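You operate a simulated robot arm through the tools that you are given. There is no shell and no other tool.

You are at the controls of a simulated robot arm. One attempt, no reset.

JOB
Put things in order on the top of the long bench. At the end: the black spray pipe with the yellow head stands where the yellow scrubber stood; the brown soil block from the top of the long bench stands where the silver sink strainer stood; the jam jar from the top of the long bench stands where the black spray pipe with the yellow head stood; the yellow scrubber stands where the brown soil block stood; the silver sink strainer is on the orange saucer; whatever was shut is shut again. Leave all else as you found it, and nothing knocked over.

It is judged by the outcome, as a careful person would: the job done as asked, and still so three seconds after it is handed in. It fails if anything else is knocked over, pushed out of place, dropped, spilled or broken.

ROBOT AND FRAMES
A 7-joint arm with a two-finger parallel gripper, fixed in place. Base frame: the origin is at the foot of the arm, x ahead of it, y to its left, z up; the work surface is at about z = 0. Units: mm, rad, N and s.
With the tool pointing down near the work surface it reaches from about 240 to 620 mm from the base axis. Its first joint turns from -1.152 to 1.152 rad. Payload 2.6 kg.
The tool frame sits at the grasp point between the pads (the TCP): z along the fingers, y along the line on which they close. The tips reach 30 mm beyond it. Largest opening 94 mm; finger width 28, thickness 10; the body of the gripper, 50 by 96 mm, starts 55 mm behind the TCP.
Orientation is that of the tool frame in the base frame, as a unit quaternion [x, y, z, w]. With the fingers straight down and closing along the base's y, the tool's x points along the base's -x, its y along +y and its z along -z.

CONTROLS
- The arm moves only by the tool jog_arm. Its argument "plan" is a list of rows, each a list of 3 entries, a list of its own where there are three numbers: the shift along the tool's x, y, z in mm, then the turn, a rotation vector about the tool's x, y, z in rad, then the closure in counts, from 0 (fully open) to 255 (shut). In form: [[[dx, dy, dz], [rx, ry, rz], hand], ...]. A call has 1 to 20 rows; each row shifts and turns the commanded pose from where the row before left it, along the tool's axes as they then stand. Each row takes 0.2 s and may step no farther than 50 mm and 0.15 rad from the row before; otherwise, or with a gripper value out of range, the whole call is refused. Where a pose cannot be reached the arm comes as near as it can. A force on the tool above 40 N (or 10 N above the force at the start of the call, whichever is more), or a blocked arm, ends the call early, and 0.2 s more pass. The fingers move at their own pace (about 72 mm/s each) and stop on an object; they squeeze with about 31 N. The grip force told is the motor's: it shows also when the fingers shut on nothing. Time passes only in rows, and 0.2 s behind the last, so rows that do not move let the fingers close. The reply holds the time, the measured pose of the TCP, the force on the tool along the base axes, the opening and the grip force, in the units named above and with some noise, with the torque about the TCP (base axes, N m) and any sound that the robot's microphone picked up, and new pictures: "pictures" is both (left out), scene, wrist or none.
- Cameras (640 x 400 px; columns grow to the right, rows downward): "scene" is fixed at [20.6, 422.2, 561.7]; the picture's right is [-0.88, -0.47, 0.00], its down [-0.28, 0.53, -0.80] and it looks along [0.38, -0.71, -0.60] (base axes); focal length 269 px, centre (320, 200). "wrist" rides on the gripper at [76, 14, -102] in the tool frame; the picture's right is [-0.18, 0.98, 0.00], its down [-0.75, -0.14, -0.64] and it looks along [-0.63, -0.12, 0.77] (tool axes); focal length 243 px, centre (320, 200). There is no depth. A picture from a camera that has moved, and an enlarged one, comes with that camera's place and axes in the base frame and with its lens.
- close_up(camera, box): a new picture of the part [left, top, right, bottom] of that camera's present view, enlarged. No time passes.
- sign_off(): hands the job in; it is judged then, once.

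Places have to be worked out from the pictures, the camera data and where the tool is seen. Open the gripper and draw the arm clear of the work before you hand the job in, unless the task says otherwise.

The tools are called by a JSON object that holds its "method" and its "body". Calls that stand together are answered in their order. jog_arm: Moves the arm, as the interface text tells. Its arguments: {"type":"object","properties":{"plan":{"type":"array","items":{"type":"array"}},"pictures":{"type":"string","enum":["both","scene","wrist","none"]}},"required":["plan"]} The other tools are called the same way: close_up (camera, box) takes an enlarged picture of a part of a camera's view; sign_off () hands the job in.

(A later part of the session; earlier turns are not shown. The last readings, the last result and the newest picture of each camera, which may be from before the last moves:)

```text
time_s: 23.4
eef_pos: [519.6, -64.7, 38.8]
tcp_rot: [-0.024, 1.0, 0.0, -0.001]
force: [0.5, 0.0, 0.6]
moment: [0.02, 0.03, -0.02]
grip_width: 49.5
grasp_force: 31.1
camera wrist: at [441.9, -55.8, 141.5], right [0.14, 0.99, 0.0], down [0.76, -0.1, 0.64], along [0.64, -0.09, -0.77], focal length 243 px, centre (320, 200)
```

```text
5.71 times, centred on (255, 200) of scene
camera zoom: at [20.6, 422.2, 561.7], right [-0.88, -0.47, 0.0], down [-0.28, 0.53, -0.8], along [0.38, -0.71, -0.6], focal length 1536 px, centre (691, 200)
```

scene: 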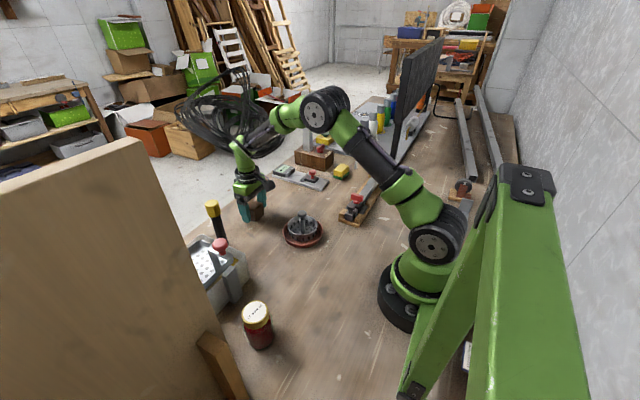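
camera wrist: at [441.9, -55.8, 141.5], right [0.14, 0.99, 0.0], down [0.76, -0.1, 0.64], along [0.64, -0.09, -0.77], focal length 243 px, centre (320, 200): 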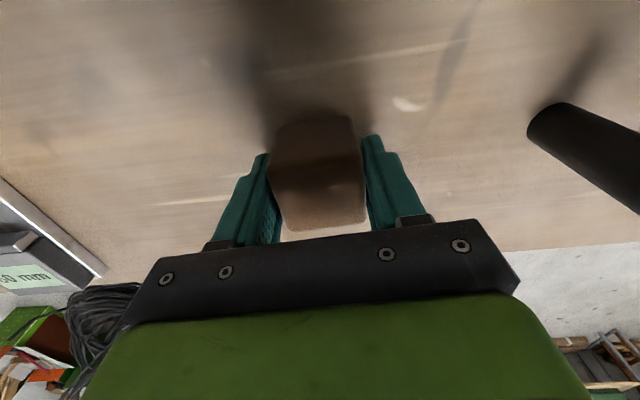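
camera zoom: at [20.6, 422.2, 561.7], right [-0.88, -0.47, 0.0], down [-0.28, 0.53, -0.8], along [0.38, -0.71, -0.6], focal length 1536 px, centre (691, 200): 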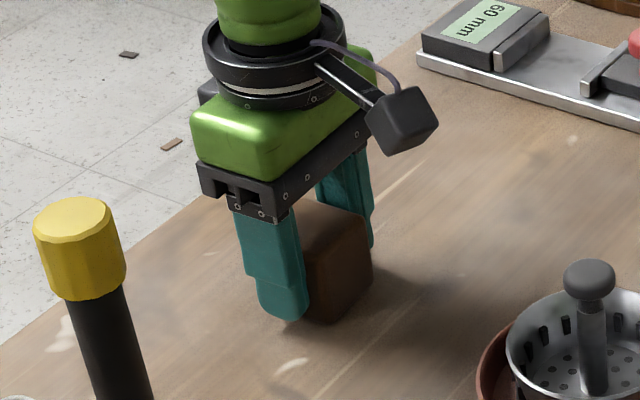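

The grip holds the block with 31 N. I lift a little and check that it comes up straight.

{"method": "jog_arm", "body": {"plan": [[[0, 0, -10], [0, 0, 0], 255], [[0, 0, -20], [0, 0, 0], 255], [[0, 0, 0], [0, 0, 0], 255]]}}

{"method": "close_up", "body": {"camera": "wrist", "box": [220, 90, 430, 250]}}

{"method": "close_up", "body": {"camera": "scene", "box": [215, 165, 295, 235]}}

```text
time_s: 24.2
eef_pos: [519.4, -65.2, 68.8]
tcp_rot: [-0.024, 1.0, 0.0, 0.0]
force: [0.3, 0.4, -0.9]
moment: [0.02, 0.01, -0.04]
grip_width: 49.6
grasp_force: 30.9
camera wrist: at [441.3, -55.3, 171.3], right [0.14, 0.99, 0.0], down [0.76, -0.1, 0.64], along [0.64, -0.09, -0.77], focal length 243 px, centre (320, 200)
```

scene: 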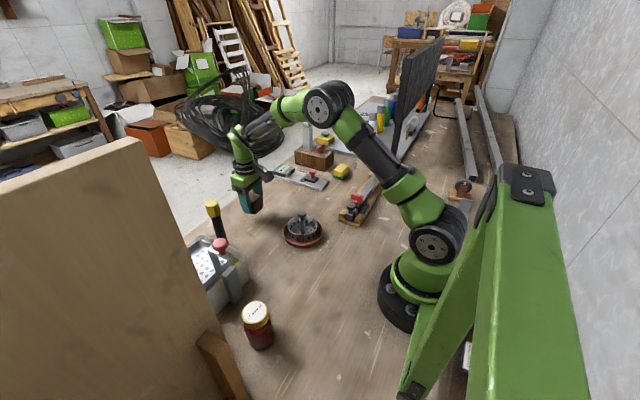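
wrist: 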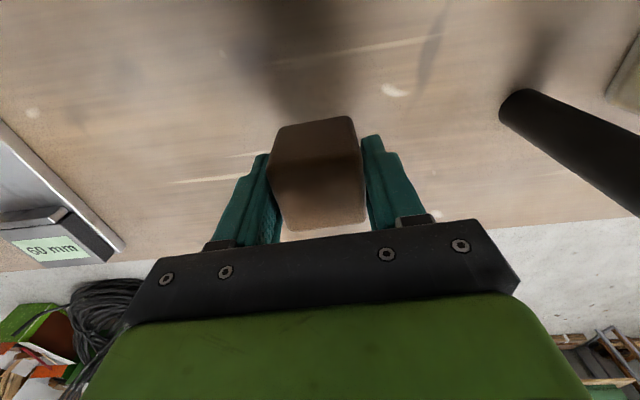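

```text
2.50 times, centred on (325, 170) of wrist
camera zoom: at [441.3, -55.3, 171.3], right [0.14, 0.99, 0.0], down [0.76, -0.1, 0.64], along [0.64, -0.09, -0.77], focal length 606 px, centre (308, 275)
```

zoom: 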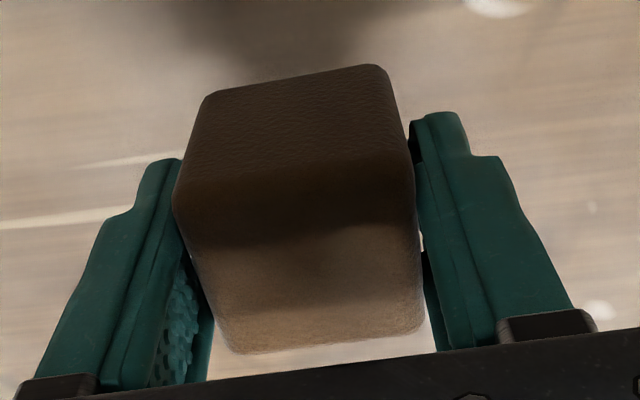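

```text
5.71 times, centred on (255, 200) of scene
camera zoom: at [20.6, 422.2, 561.7], right [-0.88, -0.47, 0.0], down [-0.28, 0.53, -0.8], along [0.38, -0.71, -0.6], focal length 1536 px, centre (691, 200)
```

zoom: 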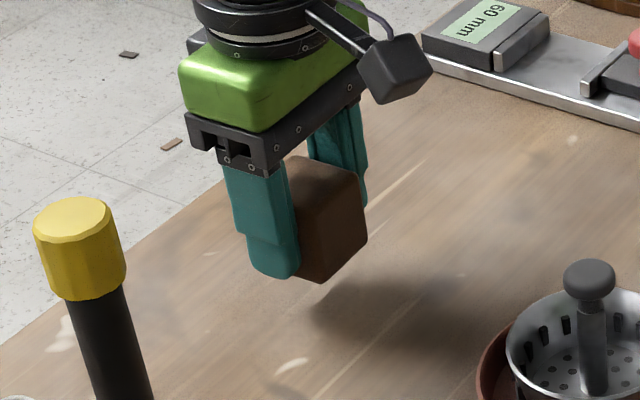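

The block came up straight. I raise it and carry it over to the strainer's old spot (459,-226.5).

{"method": "jog_arm", "body": {"plan": [[[0, 0, -30], [0, 0, 0], 255], [[6, -14, -20], [0, 0, 0], 255], [[14, -32, 0], [0, 0, 0], 255], [[14, -32, 0], [0, 0, 0], 255], [[14, -32, 0], [0, 0, 0], 255], [[14, -32, 0], [0, 0, 0], 255], [[6.4, -16, 0], [0, 0, 0], 255], [[0, 0, 0], [0, 0, 0], 255]]}}

```text
time_s: 26.0
eef_pos: [461.1, -226.8, 119.0]
tcp_rot: [-0.024, 1.0, 0.0, 0.001]
force: [0.3, -0.6, -1.1]
moment: [0.0, 0.0, 0.0]
grip_width: 49.7
grasp_force: 31.0
camera wrist: at [382.7, -216.7, 220.5], right [0.14, 0.99, 0.0], down [0.76, -0.1, 0.64], along [0.64, -0.09, -0.77], focal length 243 px, centre (320, 200)
```

scene: 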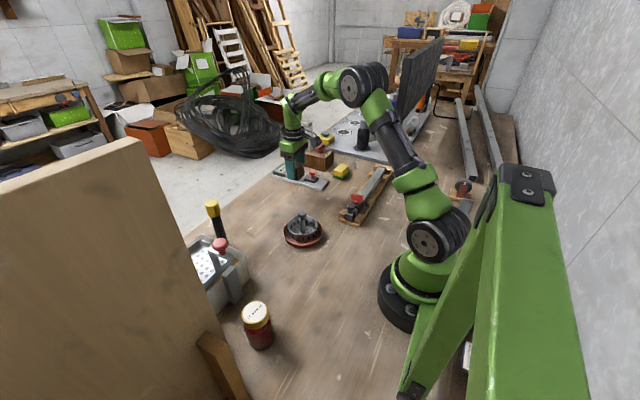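
wrist: 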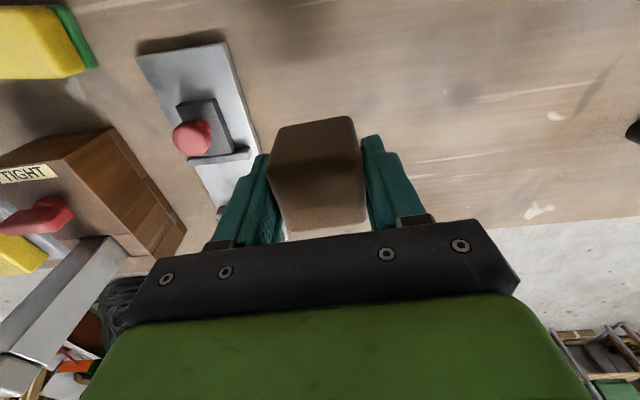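

In position over the spot. I lower to just above the bench.

{"method": "jog_arm", "body": {"plan": [[[1, 0, 25], [0, 0, 0], 255], [[0, 0, 30], [0, 0, 0], 255], [[0, 0, 17], [0, 0, 0], 255], [[0, 0, 5], [0, 0, 0], 255], [[0, 0, 0], [0, 0, 0], 255]]}}

{"method": "jog_arm", "body": {"plan": [[[0, 0, 1.5], [0, 0, 0], 255], [[0, 0, 0], [0, 0, 0], 255]], "pictures": "none"}}

```text
time_s: 27.2
eef_pos: [458.8, -226.6, 40.6]
tcp_rot: [-0.025, 1.0, 0.0, 0.001]
force: [0.4, -0.3, -0.4]
moment: [0.0, -0.01, -0.01]
grip_width: 49.6
grasp_force: 31.0
camera wrist: at [381.3, -216.6, 142.8], right [0.14, 0.99, 0.0], down [0.76, -0.1, 0.64], along [0.64, -0.09, -0.77], focal length 243 px, centre (320, 200)
```

scene: 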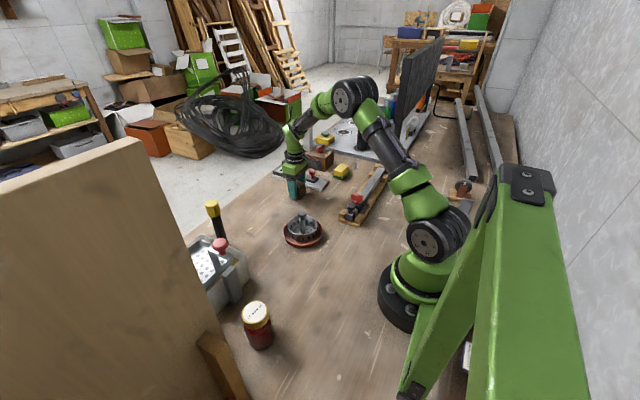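
wrist: 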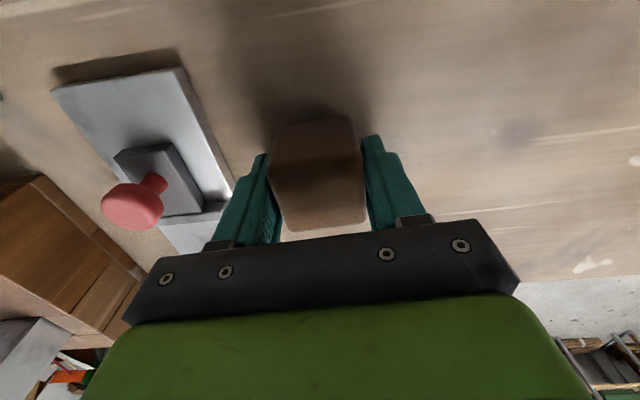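

```text
time_s: 27.8
eef_pos: [459.5, -226.7, 39.6]
tcp_rot: [-0.025, 1.0, 0.0, 0.001]
force: [-0.3, 0.3, -0.6]
moment: [0.0, 0.0, -0.01]
grip_width: 49.6
grasp_force: 31.2
```

No contact yet; 1 mm steps more.

{"method": "jog_arm", "body": {"plan": [[[0, 0, 1], [0, 0, 0], 255], [[0, 0, 0], [0, 0, 0], 255]], "pictures": "none"}}

{"method": "jog_arm", "body": {"plan": [[[0, 0, 0.7], [0, 0, 0], 255], [[0, 0, 0], [0, 0, 0], 255]], "pictures": "none"}}

```text
time_s: 28.4
eef_pos: [459.6, -226.5, 39.3]
tcp_rot: [-0.025, 1.0, 0.001, 0.0]
force: [-3.2, 0.8, 5.6]
moment: [0.01, 0.13, 0.01]
grip_width: 49.6
grasp_force: 31.1
```

```text
time_s: 29.0
eef_pos: [460.4, -226.5, 39.3]
tcp_rot: [-0.025, 1.0, 0.0, 0.001]
force: [-7.7, 1.5, 19.4]
moment: [0.12, 0.36, -0.03]
grip_width: 49.8
grasp_force: 30.9
```

It stands on the bench (19 N). I ease off slightly, open partly, and rise.

{"method": "jog_arm", "body": {"plan": [[[0, 0, -0.8], [0, 0, 0], 255], [[0, 0, 0], [0, 0, 0], 115], [[0, 0, 0], [0, 0, 0], 80], [[0, 0, 0], [0, 0, 0], 65], [[0, 0, -15], [0, 0, 0], 65], [[0, 0, -35], [0, 0, 0], 65], [[0, 0, -40], [0, 0, 0], 65], [[0, 0, -40], [0, 0, 0], 65], [[0, 0, 0], [0, 0, 0], 0]]}}

{"method": "close_up", "body": {"camera": "scene", "box": [260, 150, 356, 215]}}

```text
time_s: 31.0
eef_pos: [460.2, -226.6, 170.7]
tcp_rot: [-0.024, 1.0, 0.0, 0.0]
force: [0.5, -0.2, 0.2]
moment: [-0.01, -0.02, 0.01]
grip_width: 94.0
grasp_force: 0.1
camera wrist: at [381.5, -216.8, 273.0], right [0.14, 0.99, 0.0], down [0.76, -0.1, 0.64], along [0.64, -0.09, -0.77], focal length 243 px, centre (320, 200)
```

scene: 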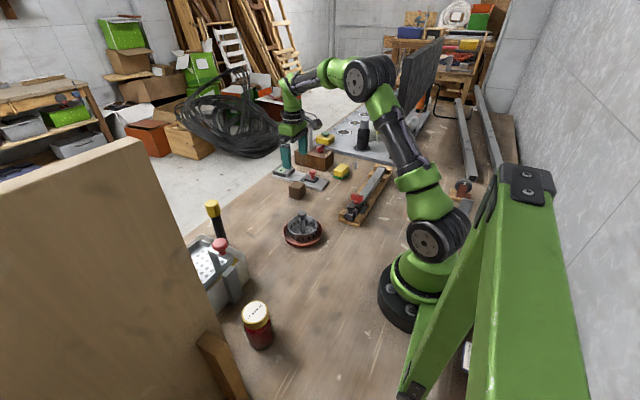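
wrist: 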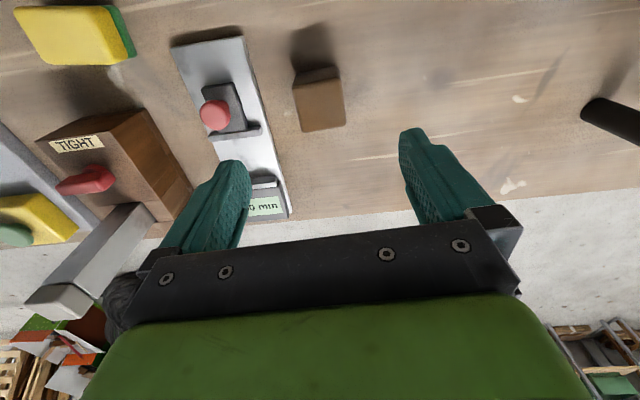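

```text
6.15 times, centred on (308, 182) of scene
camera zoom: at [20.6, 422.2, 561.7], right [-0.88, -0.47, 0.0], down [-0.28, 0.53, -0.8], along [0.38, -0.71, -0.6], focal length 1654 px, centre (394, 308)
```

zoom: 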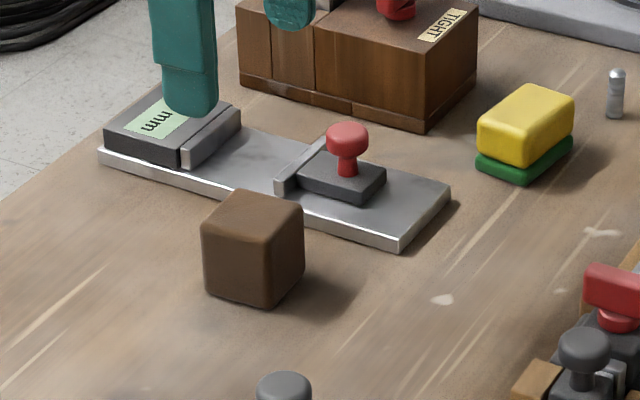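

The soil block is in place. The scrubber lies at about (380,-430), ~37×65 mm, slightly turned; I move above it for a closer look.

{"method": "jog_arm", "body": {"plan": [[[30, -30, 0], [0, 0, 0.06], 0], [[20, -35, 0], [0, 0, 0.06], 0], [[20, -40, 0], [0, 0, 0.06], 0], [[10, -45, 0], [0, 0, 0], 0], [[0, -45, 0], [0, 0, 0], 0], [[0, 0, 0], [0, 0, 0], 0]]}}

```text
time_s: 32.4
eef_pos: [367.1, -419.6, 169.5]
tcp_rot: [0.066, 0.998, 0.0, 0.0]
force: [-0.5, -0.8, 0.3]
moment: [0.0, 0.0, -0.01]
grip_width: 94.2
grasp_force: 0.0
camera wrist: at [292.5, -396.9, 272.5], right [0.31, 0.95, 0.0], down [0.73, -0.24, 0.64], along [0.61, -0.2, -0.77], focal length 243 px, centre (320, 200)
```

scene: 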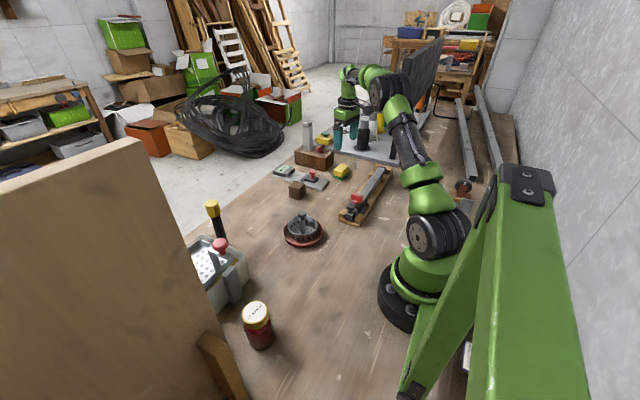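
wrist: 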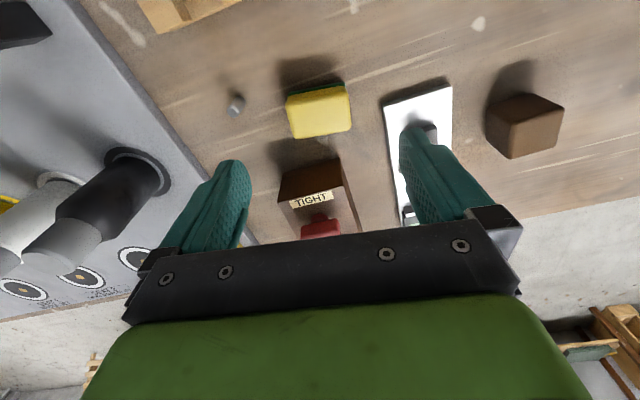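

{"method": "close_up", "body": {"camera": "wrist", "box": [240, 60, 400, 200]}}

{"method": "close_up", "body": {"camera": "scene", "box": [310, 140, 380, 190]}}

```text
2.86 times, centred on (320, 130) of wrist
camera zoom: at [292.5, -396.9, 272.5], right [0.31, 0.95, 0.0], down [0.73, -0.24, 0.64], along [0.61, -0.2, -0.77], focal length 693 px, centre (320, 400)
```

zoom: 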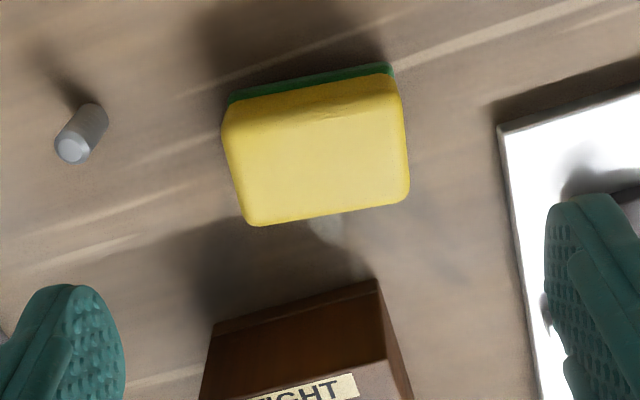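

```text
8.00 times, centred on (345, 165) of scene
camera zoom: at [20.7, 422.1, 561.7], right [-0.88, -0.47, 0.0], down [-0.28, 0.53, -0.8], along [0.38, -0.71, -0.6], focal length 2150 px, centre (120, 480)
```

zoom: 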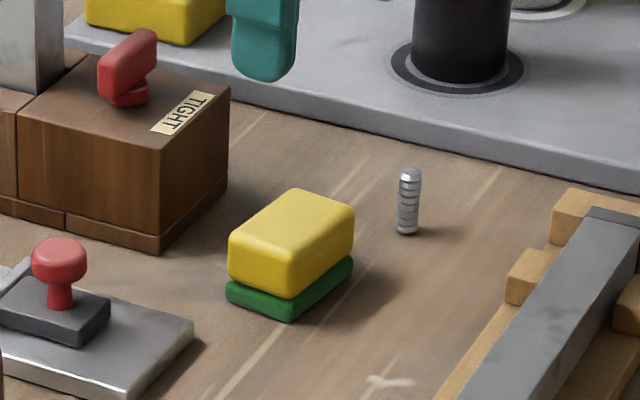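

The scrubber's centre comes out at about (379,-424.5), height ~39, turned -0.14 rad. I align and descend partway to confirm clearance.

{"method": "jog_arm", "body": {"plan": [[[-12.4, -3.3, 20], [0, 0, 0.015], 45], [[0, 0, 35], [0, 0, 0], 45], [[0, 0, 30], [0, 0, 0], 45], [[0, 0, 0], [0, 0, 0], 45]]}}

{"method": "close_up", "body": {"camera": "scene", "box": [310, 130, 390, 190]}}

```text
time_s: 33.4
eef_pos: [378.7, -424.2, 85.3]
tcp_rot: [0.073, 0.997, -0.001, 0.0]
force: [-0.3, -0.2, -0.4]
moment: [0.03, 0.02, 0.04]
grip_width: 77.6
grasp_force: 0.0
camera wrist: at [304.2, -399.8, 187.2], right [0.33, 0.95, 0.0], down [0.72, -0.25, 0.64], along [0.61, -0.21, -0.77], focal length 243 px, centre (320, 200)
```

scene: 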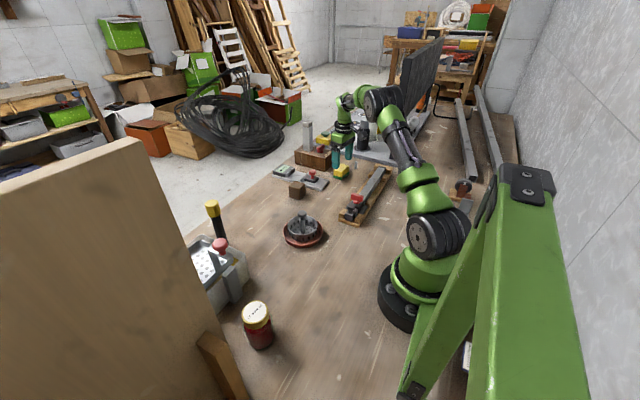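
wrist: 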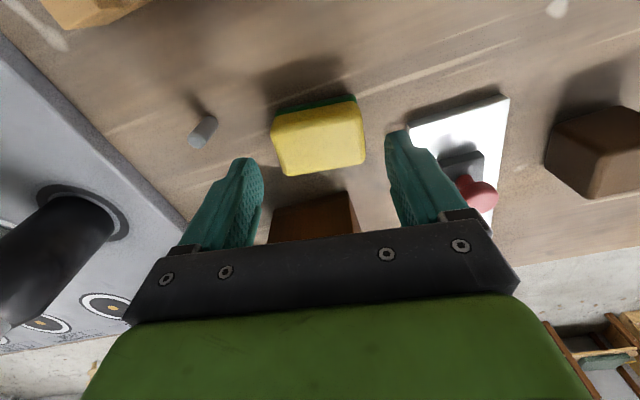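

```text
6.67 times, centred on (350, 160) of scene
camera zoom: at [20.6, 422.2, 561.7], right [-0.88, -0.47, 0.0], down [-0.28, 0.53, -0.8], along [0.38, -0.71, -0.6], focal length 1792 px, centre (120, 467)
```

zoom: 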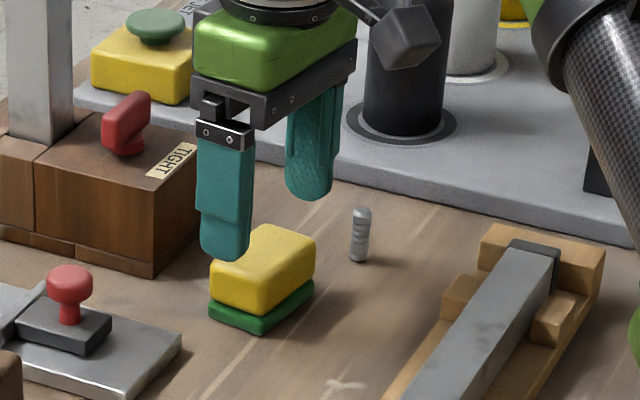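

The scrubber's top centre lies right below the tool point. I descend to z≈37 and close.

{"method": "jog_arm", "body": {"plan": [[[0, 0, 25], [0, 0, 0], 45], [[0, 0, 18], [0, 0, 0], 45], [[0, 0, 5], [0, 0, 0], 45], [[0, 0, 0], [0, 0, 0], 75], [[0, 0, 0], [0, 0, 0], 130], [[0, 0, 0], [0, 0, 0], 255], [[0, 0, 0], [0, 0, 0], 255]]}}

{"method": "close_up", "body": {"camera": "wrist", "box": [220, 90, 430, 250]}}

```text
time_s: 35.0
eef_pos: [377.7, -423.1, 38.0]
tcp_rot: [0.073, 0.997, 0.0, 0.001]
force: [1.6, 0.3, -0.5]
moment: [0.0, 0.01, 0.0]
grip_width: 65.2
grasp_force: 31.1
camera wrist: at [302.8, -399.0, 139.5], right [0.33, 0.95, 0.0], down [0.73, -0.25, 0.64], along [0.61, -0.21, -0.77], focal length 243 px, centre (320, 200)
```

scene: 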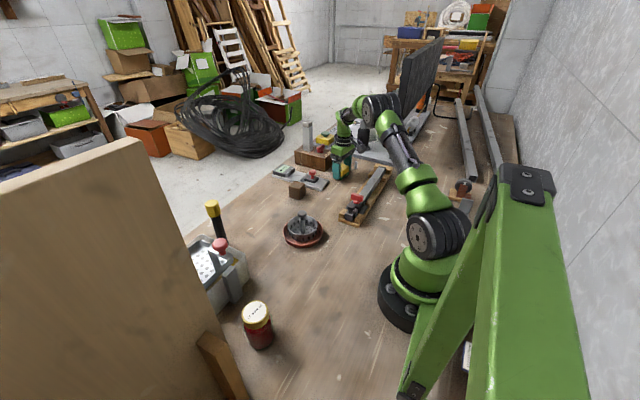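
wrist: 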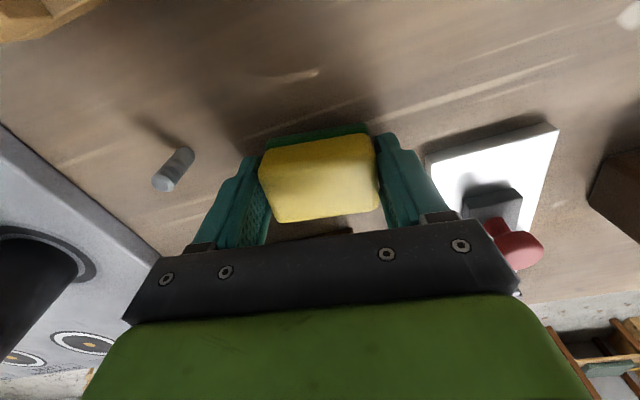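

```text
2.50 times, centred on (325, 170) of wrist
camera zoom: at [302.8, -399.0, 139.5], right [0.33, 0.95, 0.0], down [0.73, -0.25, 0.64], along [0.61, -0.21, -0.77], focal length 606 px, centre (308, 275)
```

zoom: 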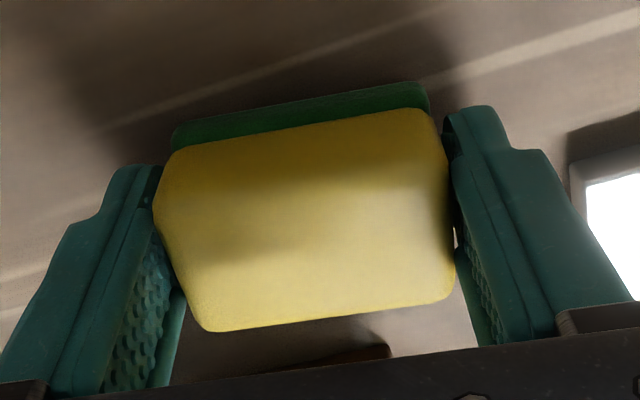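

Held at 65.2 mm. I lift and carry it over to the soil block's old spot (520.5,-66).

{"method": "jog_arm", "body": {"plan": [[[0, 0, -10], [0, 0, 0], 255], [[0, 0, -35], [0, 0, 0], 255], [[0, 0, -40], [0, 0, 0], 255], [[0, 0, -25], [0, 0, 0], 255], [[-4.9, 20.8, 0], [0, 0, 0], 255], [[-9.87, 41.6, 0], [0, 0, 0], 255], [[-9.87, 41.6, 0], [0, 0, 0], 255], [[-9.87, 41.6, 0], [0, 0, 0], 255], [[-9.87, 41.6, 0], [0, 0, 0], 255], [[-9.87, 41.6, 0], [0, 0, 0], 255], [[-9.87, 41.6, 0], [0, 0, 0], 255], [[-9.87, 41.6, 0], [0, 0, 0], 255], [[-9.87, 41.6, 0], [0, 0, 0], 255], [[-4.9, 21, 0], [0, 0, 0], 255], [[0, 0, 0], [0, 0, 0], 255]]}}

```text
time_s: 38.2
eef_pos: [519.5, -66.4, 148.9]
tcp_rot: [0.073, 0.997, 0.0, 0.0]
force: [0.0, 0.6, 0.7]
moment: [-0.02, 0.01, -0.04]
grip_width: 65.4
grasp_force: 31.0
camera wrist: at [445.8, -42.8, 250.6], right [0.33, 0.95, 0.0], down [0.73, -0.25, 0.64], along [0.61, -0.21, -0.77], focal length 243 px, centre (320, 200)
```

scene: 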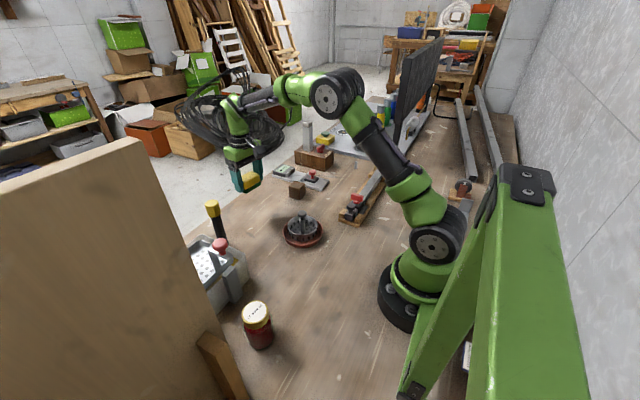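
wrist: 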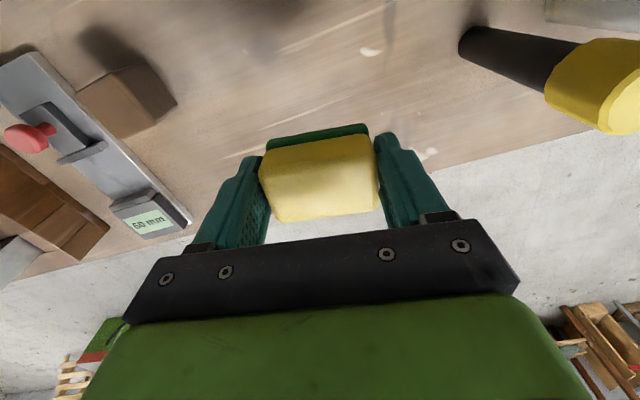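

I lower the scrubber to just above the bench at (520.5,-66).

{"method": "jog_arm", "body": {"plan": [[[-1, 0, 30], [0, 0, 0], 255], [[0, 0, 40], [0, 0, 0], 255], [[0, 0, 28], [0, 0, 0], 255], [[0, 0, 9], [0, 0, 0], 255], [[0, 0, 0], [0, 0, 0], 255]], "pictures": "scene"}}

{"method": "jog_arm", "body": {"plan": [[[0, 0, 1.5], [0, 0, 0], 255], [[0, 0, 0], [0, 0, 0], 255]], "pictures": "none"}}

```text
time_s: 39.4
eef_pos: [522.0, -66.2, 39.1]
tcp_rot: [0.074, 0.997, 0.0, 0.0]
force: [0.7, 0.4, 0.9]
moment: [0.0, -0.03, -0.02]
grip_width: 65.4
grasp_force: 30.8
```

scene: 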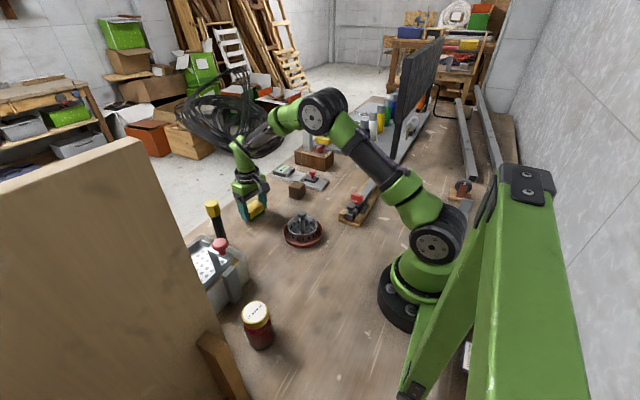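

```text
time_s: 40.0
eef_pos: [521.0, -67.9, 38.3]
tcp_rot: [0.073, 0.997, 0.0, 0.0]
force: [0.0, 0.1, -0.9]
moment: [0.0, 0.01, 0.0]
grip_width: 65.6
grasp_force: 31.3
```

No contact yet, so I keep lowering in small steps.

{"method": "jog_arm", "body": {"plan": [[[0, 0, 1], [0, 0, 0], 255], [[0, 0, 0], [0, 0, 0], 255]], "pictures": "none"}}

{"method": "jog_arm", "body": {"plan": [[[0, 0, 0.7], [0, 0, 0], 255], [[0, 0, 0], [0, 0, 0], 255]], "pictures": "none"}}

```text
time_s: 40.6
eef_pos: [520.9, -67.0, 36.5]
tcp_rot: [0.073, 0.997, 0.0, 0.0]
force: [-1.6, -0.2, 3.9]
moment: [-0.04, 0.03, -0.02]
grip_width: 65.4
grasp_force: 31.4
```

```text
time_s: 41.2
eef_pos: [521.8, -66.8, 37.3]
tcp_rot: [0.074, 0.997, 0.0, 0.001]
force: [-2.6, 0.4, 11.7]
moment: [0.07, 0.08, -0.08]
grip_width: 65.0
grasp_force: 31.0
```

Contact (12 N). I ease off, release and rise well clear.

{"method": "jog_arm", "body": {"plan": [[[0, 0, -0.5], [0, 0, 0], 255], [[0, 0, 0], [0, 0, 0], 70], [[0, 0, 0], [0, 0, 0], 30], [[0, 0, 0], [0, 0, 0], 20], [[0, 0, -15], [0, 0, 0], 20], [[0, 0, -35], [0, 0, 0], 20], [[0, 0, -45], [0, 0, 0], 20], [[0, 0, -45], [0, 0, 0], 20], [[0, 0, -45], [0, 0, 0], 0], [[0, 0, 0], [0, 0, 0], 0]]}}

{"method": "close_up", "body": {"camera": "scene", "box": [190, 170, 310, 250]}}

```text
time_s: 43.4
eef_pos: [519.7, -66.1, 221.5]
tcp_rot: [0.073, 0.997, 0.0, 0.0]
force: [-0.7, -0.1, 0.3]
moment: [0.02, 0.02, 0.03]
grip_width: 94.1
grasp_force: 0.0
camera wrist: at [445.2, -42.2, 323.9], right [0.33, 0.95, 0.0], down [0.73, -0.25, 0.64], along [0.61, -0.21, -0.77], focal length 243 px, centre (320, 200)
```

scene: 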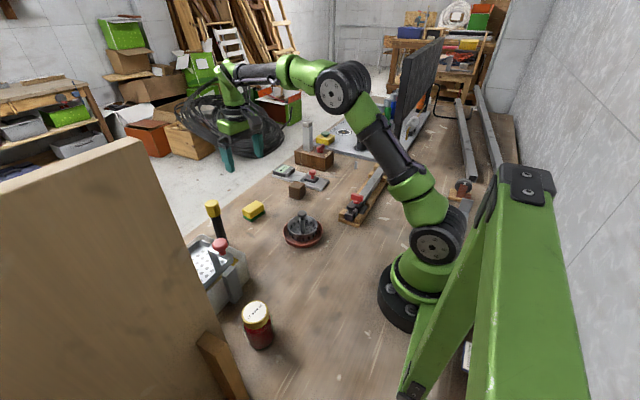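
wrist: 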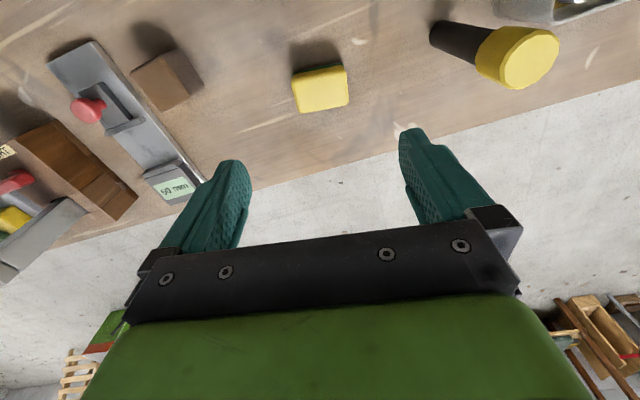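

```text
5.00 times, centred on (250, 210) of scene
camera zoom: at [20.6, 422.2, 561.7], right [-0.88, -0.47, 0.0], down [-0.28, 0.53, -0.8], along [0.38, -0.71, -0.6], focal length 1344 px, centre (670, 150)
```

zoom: 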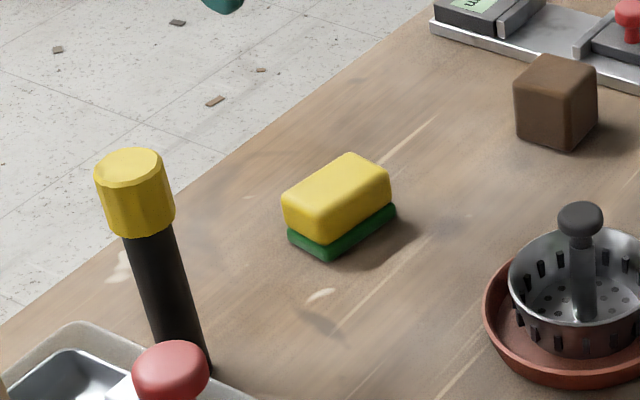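

The scrubber is in place. Next the pipe: its head top triangulates to about (516,73,150). I zoom in to pin the base.

{"method": "close_up", "body": {"camera": "wrist", "box": [410, 0, 570, 110]}}

{"method": "close_up", "body": {"camera": "scene", "box": [195, 190, 260, 255]}}

```text
3.64 times, centred on (490, 55) of wrist
camera zoom: at [445.2, -42.2, 323.9], right [0.33, 0.95, 0.0], down [0.73, -0.25, 0.64], along [0.61, -0.21, -0.77], focal length 882 px, centre (-298, 727)
```

zoom: 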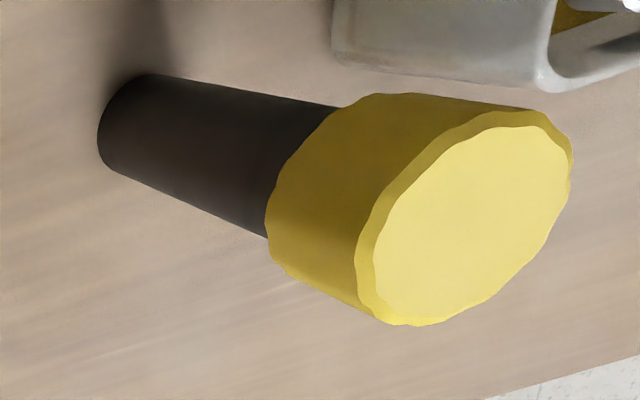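

```text
6.15 times, centred on (228, 222) of scene
camera zoom: at [20.6, 422.2, 561.7], right [-0.88, -0.47, 0.0], down [-0.28, 0.53, -0.8], along [0.38, -0.71, -0.6], focal length 1654 px, centre (889, 62)
```

zoom: 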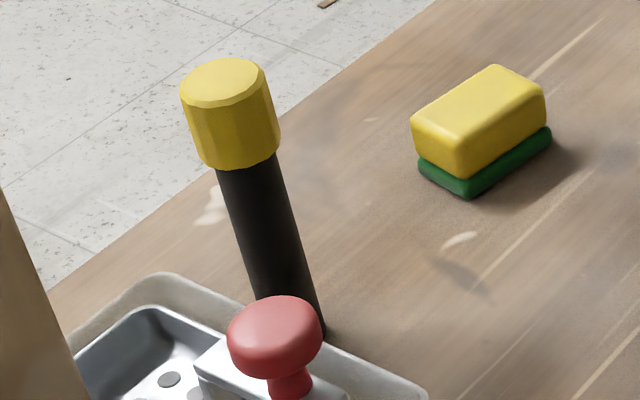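

The pipe stands upright at (517.5,72), head ~40 mm wide from z≈113 to 150. I go above it at a safe height to look at clearance to the tank.

{"method": "jog_arm", "body": {"plan": [[[0, 0, -20], [0, 0, 0], 0], [[5.5, 34, -15], [0, 0, 0], 0], [[5.5, 34, 0], [0, 0, 0], 0], [[5.5, 34, 0], [0, 0, 0], 0], [[5.4, 34.3, 0], [0, 0, 0], 0], [[0, 0, 0], [0, 0, -0.145], 0], [[0, 0, 0], [0, 0, 0], 0]]}}

{"method": "close_up", "body": {"camera": "wrist", "box": [280, 0, 600, 200]}}

```text
time_s: 45.0
eef_pos: [520.8, 70.0, 258.1]
tcp_rot: [0.001, 1.0, 0.0, 0.0]
force: [0.5, -0.5, 0.3]
moment: [0.04, 0.0, 0.02]
grip_width: 94.2
grasp_force: 0.0
camera wrist: at [442.7, 84.0, 359.2], right [0.18, 0.98, 0.0], down [0.75, -0.14, 0.64], along [0.63, -0.12, -0.77], focal length 243 px, centre (320, 200)
```

scene: 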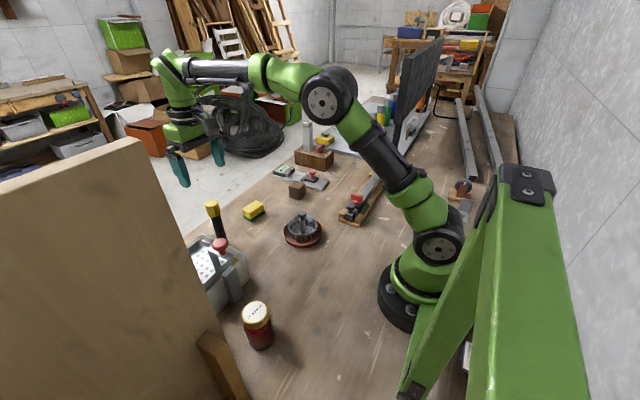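
wrist: 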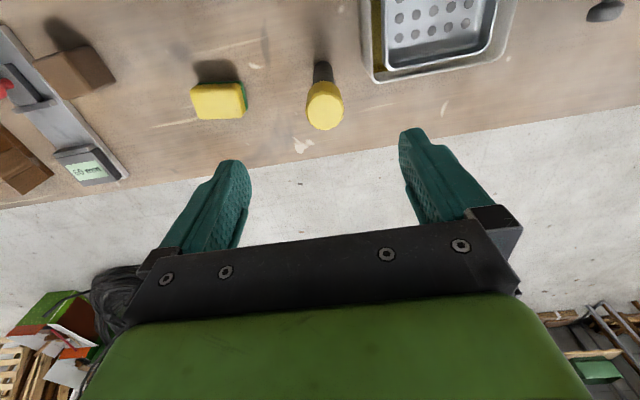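

```text
2.00 times, centred on (440, 100) of wrist
camera zoom: at [442.7, 84.0, 359.2], right [0.18, 0.98, 0.0], down [0.75, -0.14, 0.64], along [0.63, -0.12, -0.77], focal length 485 px, centre (80, 400)
```

zoom: 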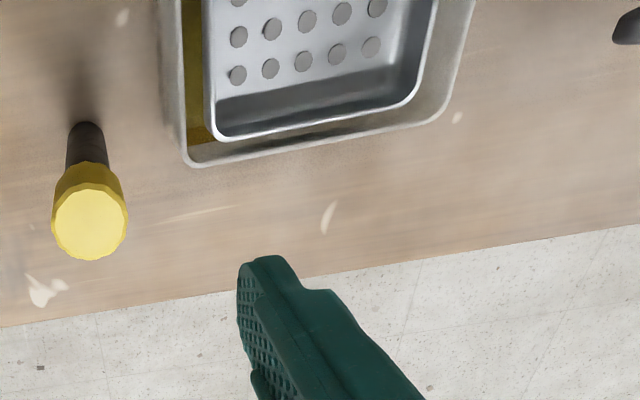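

Tank wall is at y≈121 and lower than the grip height, so there is room. The head appears ~4.5 mm to +y of the tool; I correct, narrow the fingers, and descend partway.

{"method": "jog_arm", "body": {"plan": [[[2.5, 4.5, 20], [0, 0, 0], 75], [[0, 0, 38], [0, 0, 0], 75], [[0, 0, 0], [0, 0, 0], 75]]}}

{"method": "close_up", "body": {"camera": "wrist", "box": [220, 80, 440, 240]}}

```text
time_s: 45.8
eef_pos: [517.6, 73.4, 200.1]
tcp_rot: [0.001, 1.0, -0.001, 0.001]
force: [0.8, 0.7, -0.4]
moment: [0.0, 0.0, 0.02]
grip_width: 66.6
grasp_force: 0.1
camera wrist: at [440.2, 87.4, 301.9], right [0.18, 0.98, 0.0], down [0.75, -0.14, 0.64], along [0.63, -0.12, -0.77], focal length 243 px, centre (320, 200)
```

scene: 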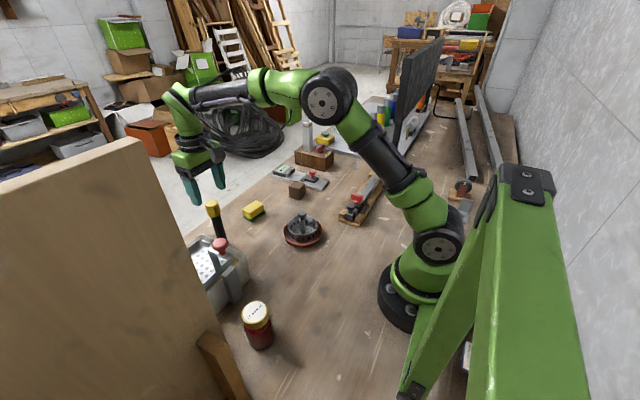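
wrist: 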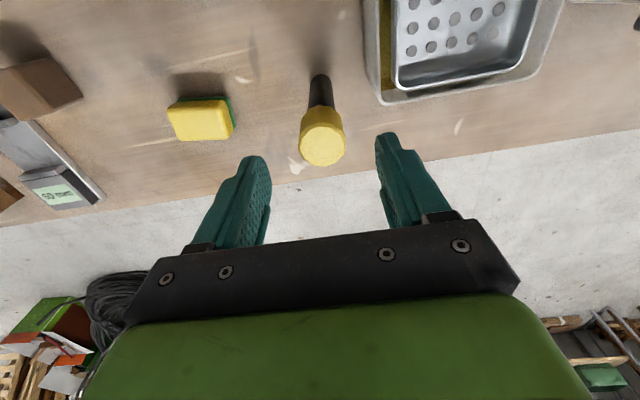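

```text
2.50 times, centred on (330, 160) of wrist
camera zoom: at [440.2, 87.4, 301.9], right [0.18, 0.98, 0.0], down [0.75, -0.14, 0.64], along [0.63, -0.12, -0.77], focal length 606 px, centre (295, 300)
```

zoom: 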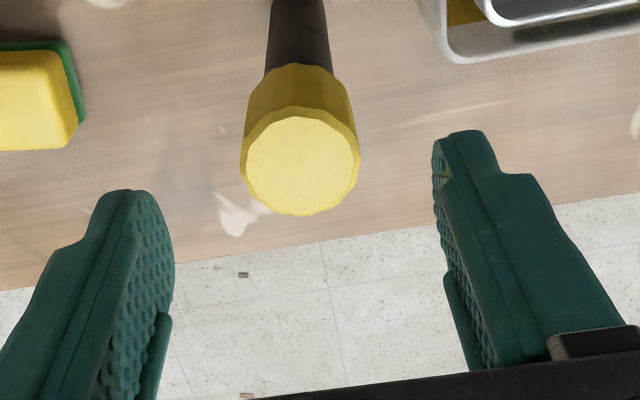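

Aligned within 2 mm. I descend so the head sits between the pads (z≈125) and close gently.

{"method": "jog_arm", "body": {"plan": [[[0, 1.2, 25], [0, 0, 0], 75], [[0, 0, 30], [0, 0, 0], 75], [[0, 0, 20], [0, 0, 0], 75], [[0, 0, 0], [0, 0, 0], 75], [[0, 0, 0], [0, 0, 0], 110], [[0, 0, 0], [0, 0, 0], 135], [[0, 0, 0], [0, 0, 0], 255], [[0, 0, 0], [0, 0, 0], 255]]}}

{"method": "close_up", "body": {"camera": "scene", "box": [180, 160, 280, 240]}}

```text
time_s: 47.6
eef_pos: [516.2, 74.3, 122.9]
tcp_rot: [0.001, 1.0, 0.0, 0.0]
force: [-0.6, -0.5, -0.6]
moment: [-0.01, 0.03, 0.01]
grip_width: 34.4
grasp_force: 30.9
camera wrist: at [437.6, 88.1, 226.1], right [0.18, 0.98, 0.0], down [0.75, -0.14, 0.64], along [0.63, -0.12, -0.77], focal length 243 px, centre (320, 200)
```

scene: 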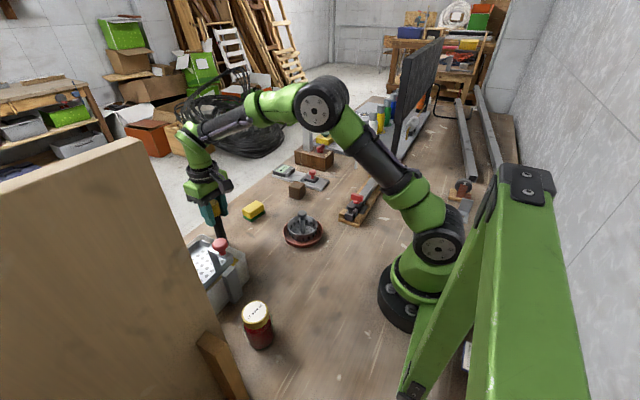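
wrist: 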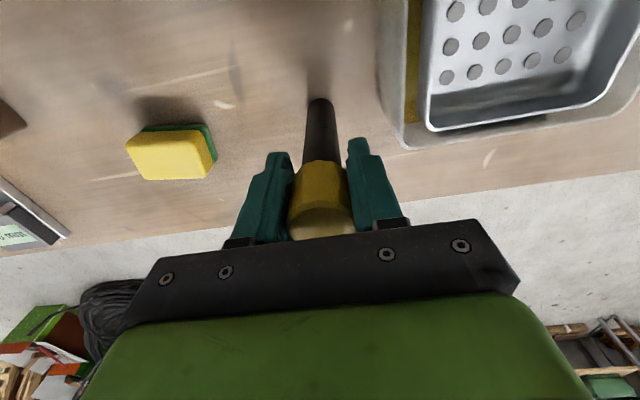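

```text
5.00 times, centred on (230, 200) of scene
camera zoom: at [20.6, 422.2, 561.7], right [-0.88, -0.47, 0.0], down [-0.28, 0.53, -0.8], along [0.38, -0.71, -0.6], focal length 1344 px, centre (770, 200)
```

zoom: 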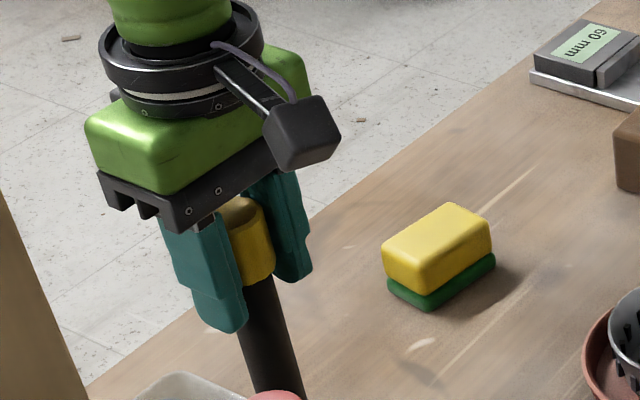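

Held (34 mm on the head). I lift it straight up and check.

{"method": "jog_arm", "body": {"plan": [[[0, 0, -8], [0, 0, 0], 255], [[0, 0, -22], [0, 0, 0], 255], [[0, 0, -30], [0, 0, 0], 255], [[0, 0, -30], [0, 0, 0], 255], [[0, 0, -20], [0, 0, 0], 255], [[0, 0, 0], [0, 0, 0], 255]]}}

{"method": "close_up", "body": {"camera": "scene", "box": [160, 130, 280, 240]}}

```text
time_s: 49.0
eef_pos: [516.3, 76.1, 236.2]
tcp_rot: [0.001, 1.0, 0.0, 0.0]
force: [-0.2, -0.5, 0.7]
moment: [0.0, 0.02, 0.01]
grip_width: 34.3
grasp_force: 30.9
camera wrist: at [438.7, 90.2, 337.2], right [0.19, 0.98, 0.0], down [0.75, -0.14, 0.64], along [0.63, -0.12, -0.77], focal length 243 px, centre (320, 200)
```

scene: 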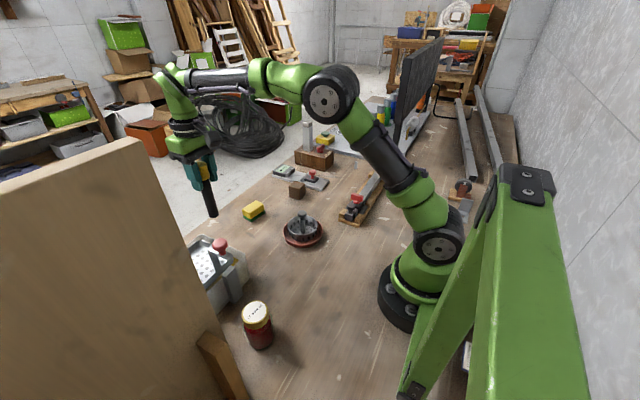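
wrist: 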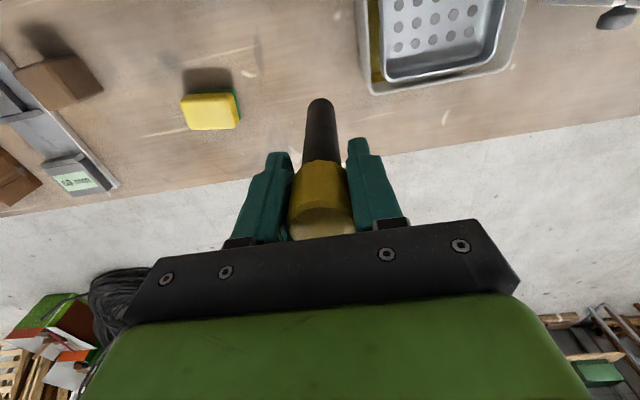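

```text
3.64 times, centred on (220, 185) of scene
camera zoom: at [20.6, 422.2, 561.7], right [-0.88, -0.47, 0.0], down [-0.28, 0.53, -0.8], along [0.38, -0.71, -0.6], focal length 977 px, centre (684, 254)
```

zoom: 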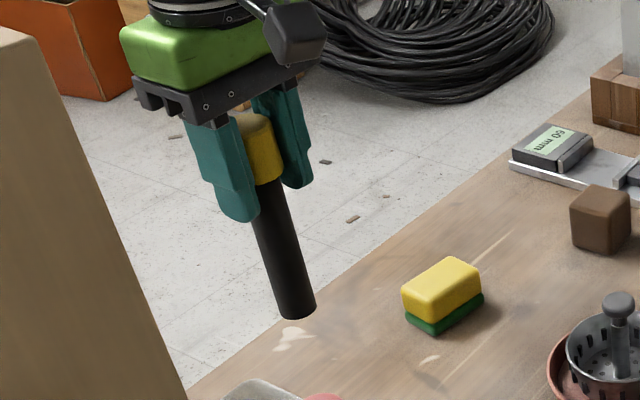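

It hangs upright. I carry it at this height to the scrubber's old spot (378.5,-424).

{"method": "jog_arm", "body": {"plan": [[[4, -15, 0], [0, 0, 0], 255], [[8.6, -31.1, 0], [0, 0, 0], 255], [[8.6, -31.1, 0], [0, 0, 0], 255], [[8.6, -31.1, 0], [0, 0, 0], 255], [[8.6, -31.1, 0], [0, 0, 0], 255], [[8.6, -31.1, 0], [0, 0, 0], 255], [[8.6, -31.1, 0], [0, 0, 0], 255], [[8.6, -31.1, 0], [0, 0, 0], 255], [[8.6, -31.1, 0], [0, 0, 0], 255], [[8.6, -31.1, 0], [0, 0, 0], 255], [[8.6, -31.1, 0], [0, 0, 0], 255], [[8.6, -31.1, 0], [0, 0, 0], 255], [[8.6, -31.1, 0], [0, 0, 0], 255], [[8.6, -31.1, 0], [0, 0, 0], 255], [[8.6, -31.1, 0], [0, 0, 0], 255], [[8.6, -31.1, 0], [0, 0, 0], 255], [[5.5, -16.5, 0], [0, 0, 0], 255], [[0, 0, 0], [0, 0, 0], 255]]}}

{"method": "close_up", "body": {"camera": "scene", "box": [280, 70, 420, 200]}}

```text
time_s: 52.8
eef_pos: [378.7, -420.6, 233.0]
tcp_rot: [0.001, 1.0, 0.0, 0.001]
force: [0.5, 0.4, 0.6]
moment: [-0.02, -0.01, 0.01]
grip_width: 34.3
grasp_force: 31.0
camera wrist: at [301.2, -407.4, 335.6], right [0.19, 0.98, 0.0], down [0.75, -0.14, 0.64], along [0.63, -0.12, -0.77], focal length 243 px, centre (320, 200)
```

scene: 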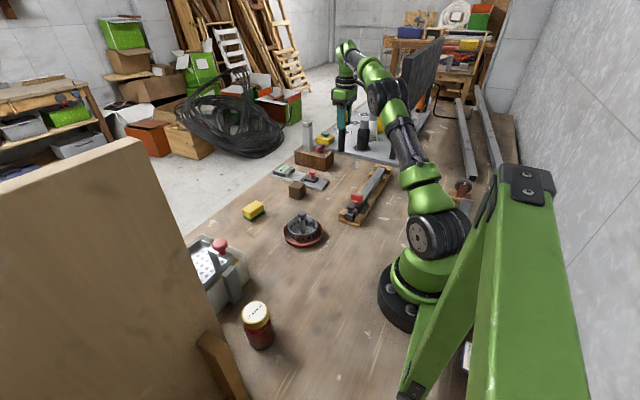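
wrist: 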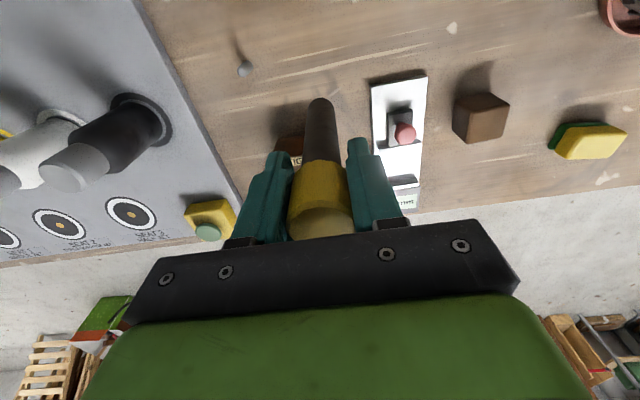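

```text
3.08 times, centred on (350, 135) of scene
camera zoom: at [20.7, 422.1, 561.7], right [-0.88, -0.47, 0.0], down [-0.28, 0.53, -0.8], along [0.38, -0.71, -0.6], focal length 827 px, centre (228, 400)
```

zoom: 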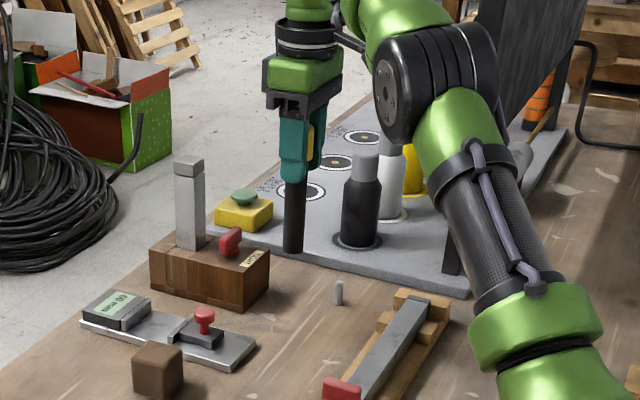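

A small y correction, then I lower it to just above the bench.

{"method": "jog_arm", "body": {"plan": [[[0, -2.5, 15], [0, 0, 0], 255], [[0, 0, 30], [0, 0, 0], 255], [[0, 0, 30], [0, 0, 0], 255], [[0, 0, 20], [0, 0, 0], 255], [[0, 0, 9], [0, 0, 0], 255], [[0, 0, 0], [0, 0, 0], 255]]}}

{"method": "close_up", "body": {"camera": "scene", "box": [290, 90, 410, 200]}}

```text
time_s: 54.2
eef_pos: [377.8, -425.3, 129.3]
tcp_rot: [0.001, 1.0, 0.0, 0.001]
force: [0.9, -0.7, 0.4]
moment: [0.01, -0.04, -0.01]
grip_width: 34.2
grasp_force: 30.9
camera wrist: at [299.9, -411.0, 231.6], right [0.19, 0.98, 0.0], down [0.75, -0.14, 0.64], along [0.63, -0.12, -0.77], focal length 243 px, centre (320, 200)
```

scene: 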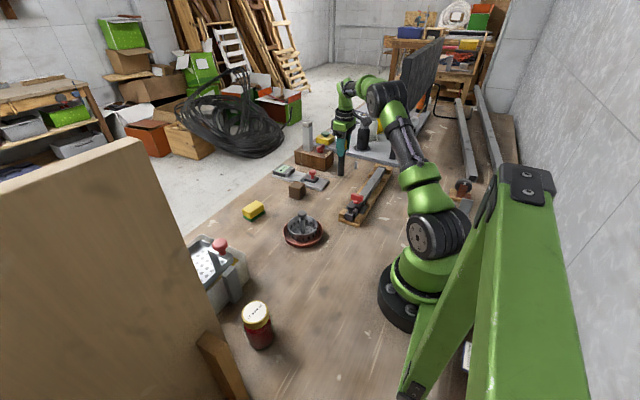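
wrist: 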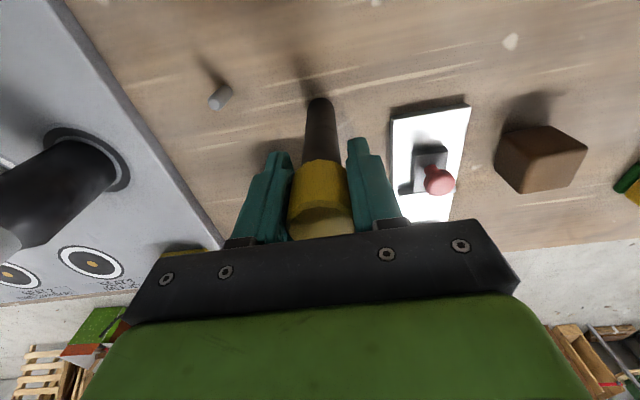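

```text
3.64 times, centred on (350, 145) of scene
camera zoom: at [20.6, 422.1, 561.7], right [-0.88, -0.47, 0.0], down [-0.28, 0.53, -0.8], along [0.38, -0.71, -0.6], focal length 977 px, centre (211, 400)
```

zoom: 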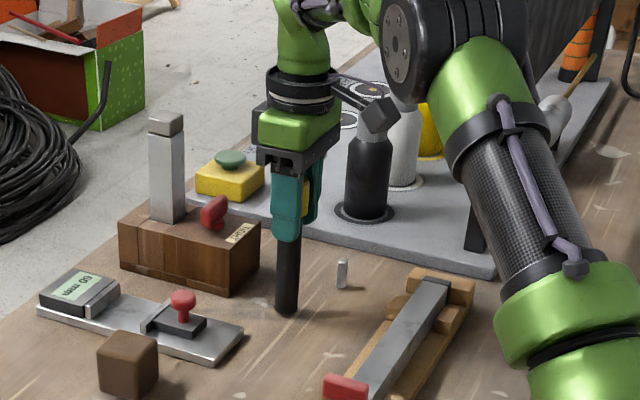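

The pipe base is a few mm above the bench. I lower in small steps watching the force.

{"method": "jog_arm", "body": {"plan": [[[0, 0, 2], [0, 0, 0], 255], [[0, 0, 1.5], [0, 0, 0], 255], [[0, 0, 0], [0, 0, 0], 255]], "pictures": "none"}}

{"method": "jog_arm", "body": {"plan": [[[0, 0, 1], [0, 0, 0], 255], [[0, 0, 0], [0, 0, 0], 255]], "pictures": "none"}}

```text
time_s: 55.0
eef_pos: [377.3, -423.8, 126.0]
tcp_rot: [0.001, 1.0, 0.0, 0.0]
force: [0.1, 0.7, 0.0]
moment: [0.0, -0.01, -0.01]
grip_width: 34.0
grasp_force: 30.7
```

```text
time_s: 55.6
eef_pos: [377.4, -424.2, 126.6]
tcp_rot: [0.001, 1.0, -0.001, 0.0]
force: [0.5, 0.2, -0.8]
moment: [0.01, 0.03, 0.0]
grip_width: 34.2
grasp_force: 31.0
```

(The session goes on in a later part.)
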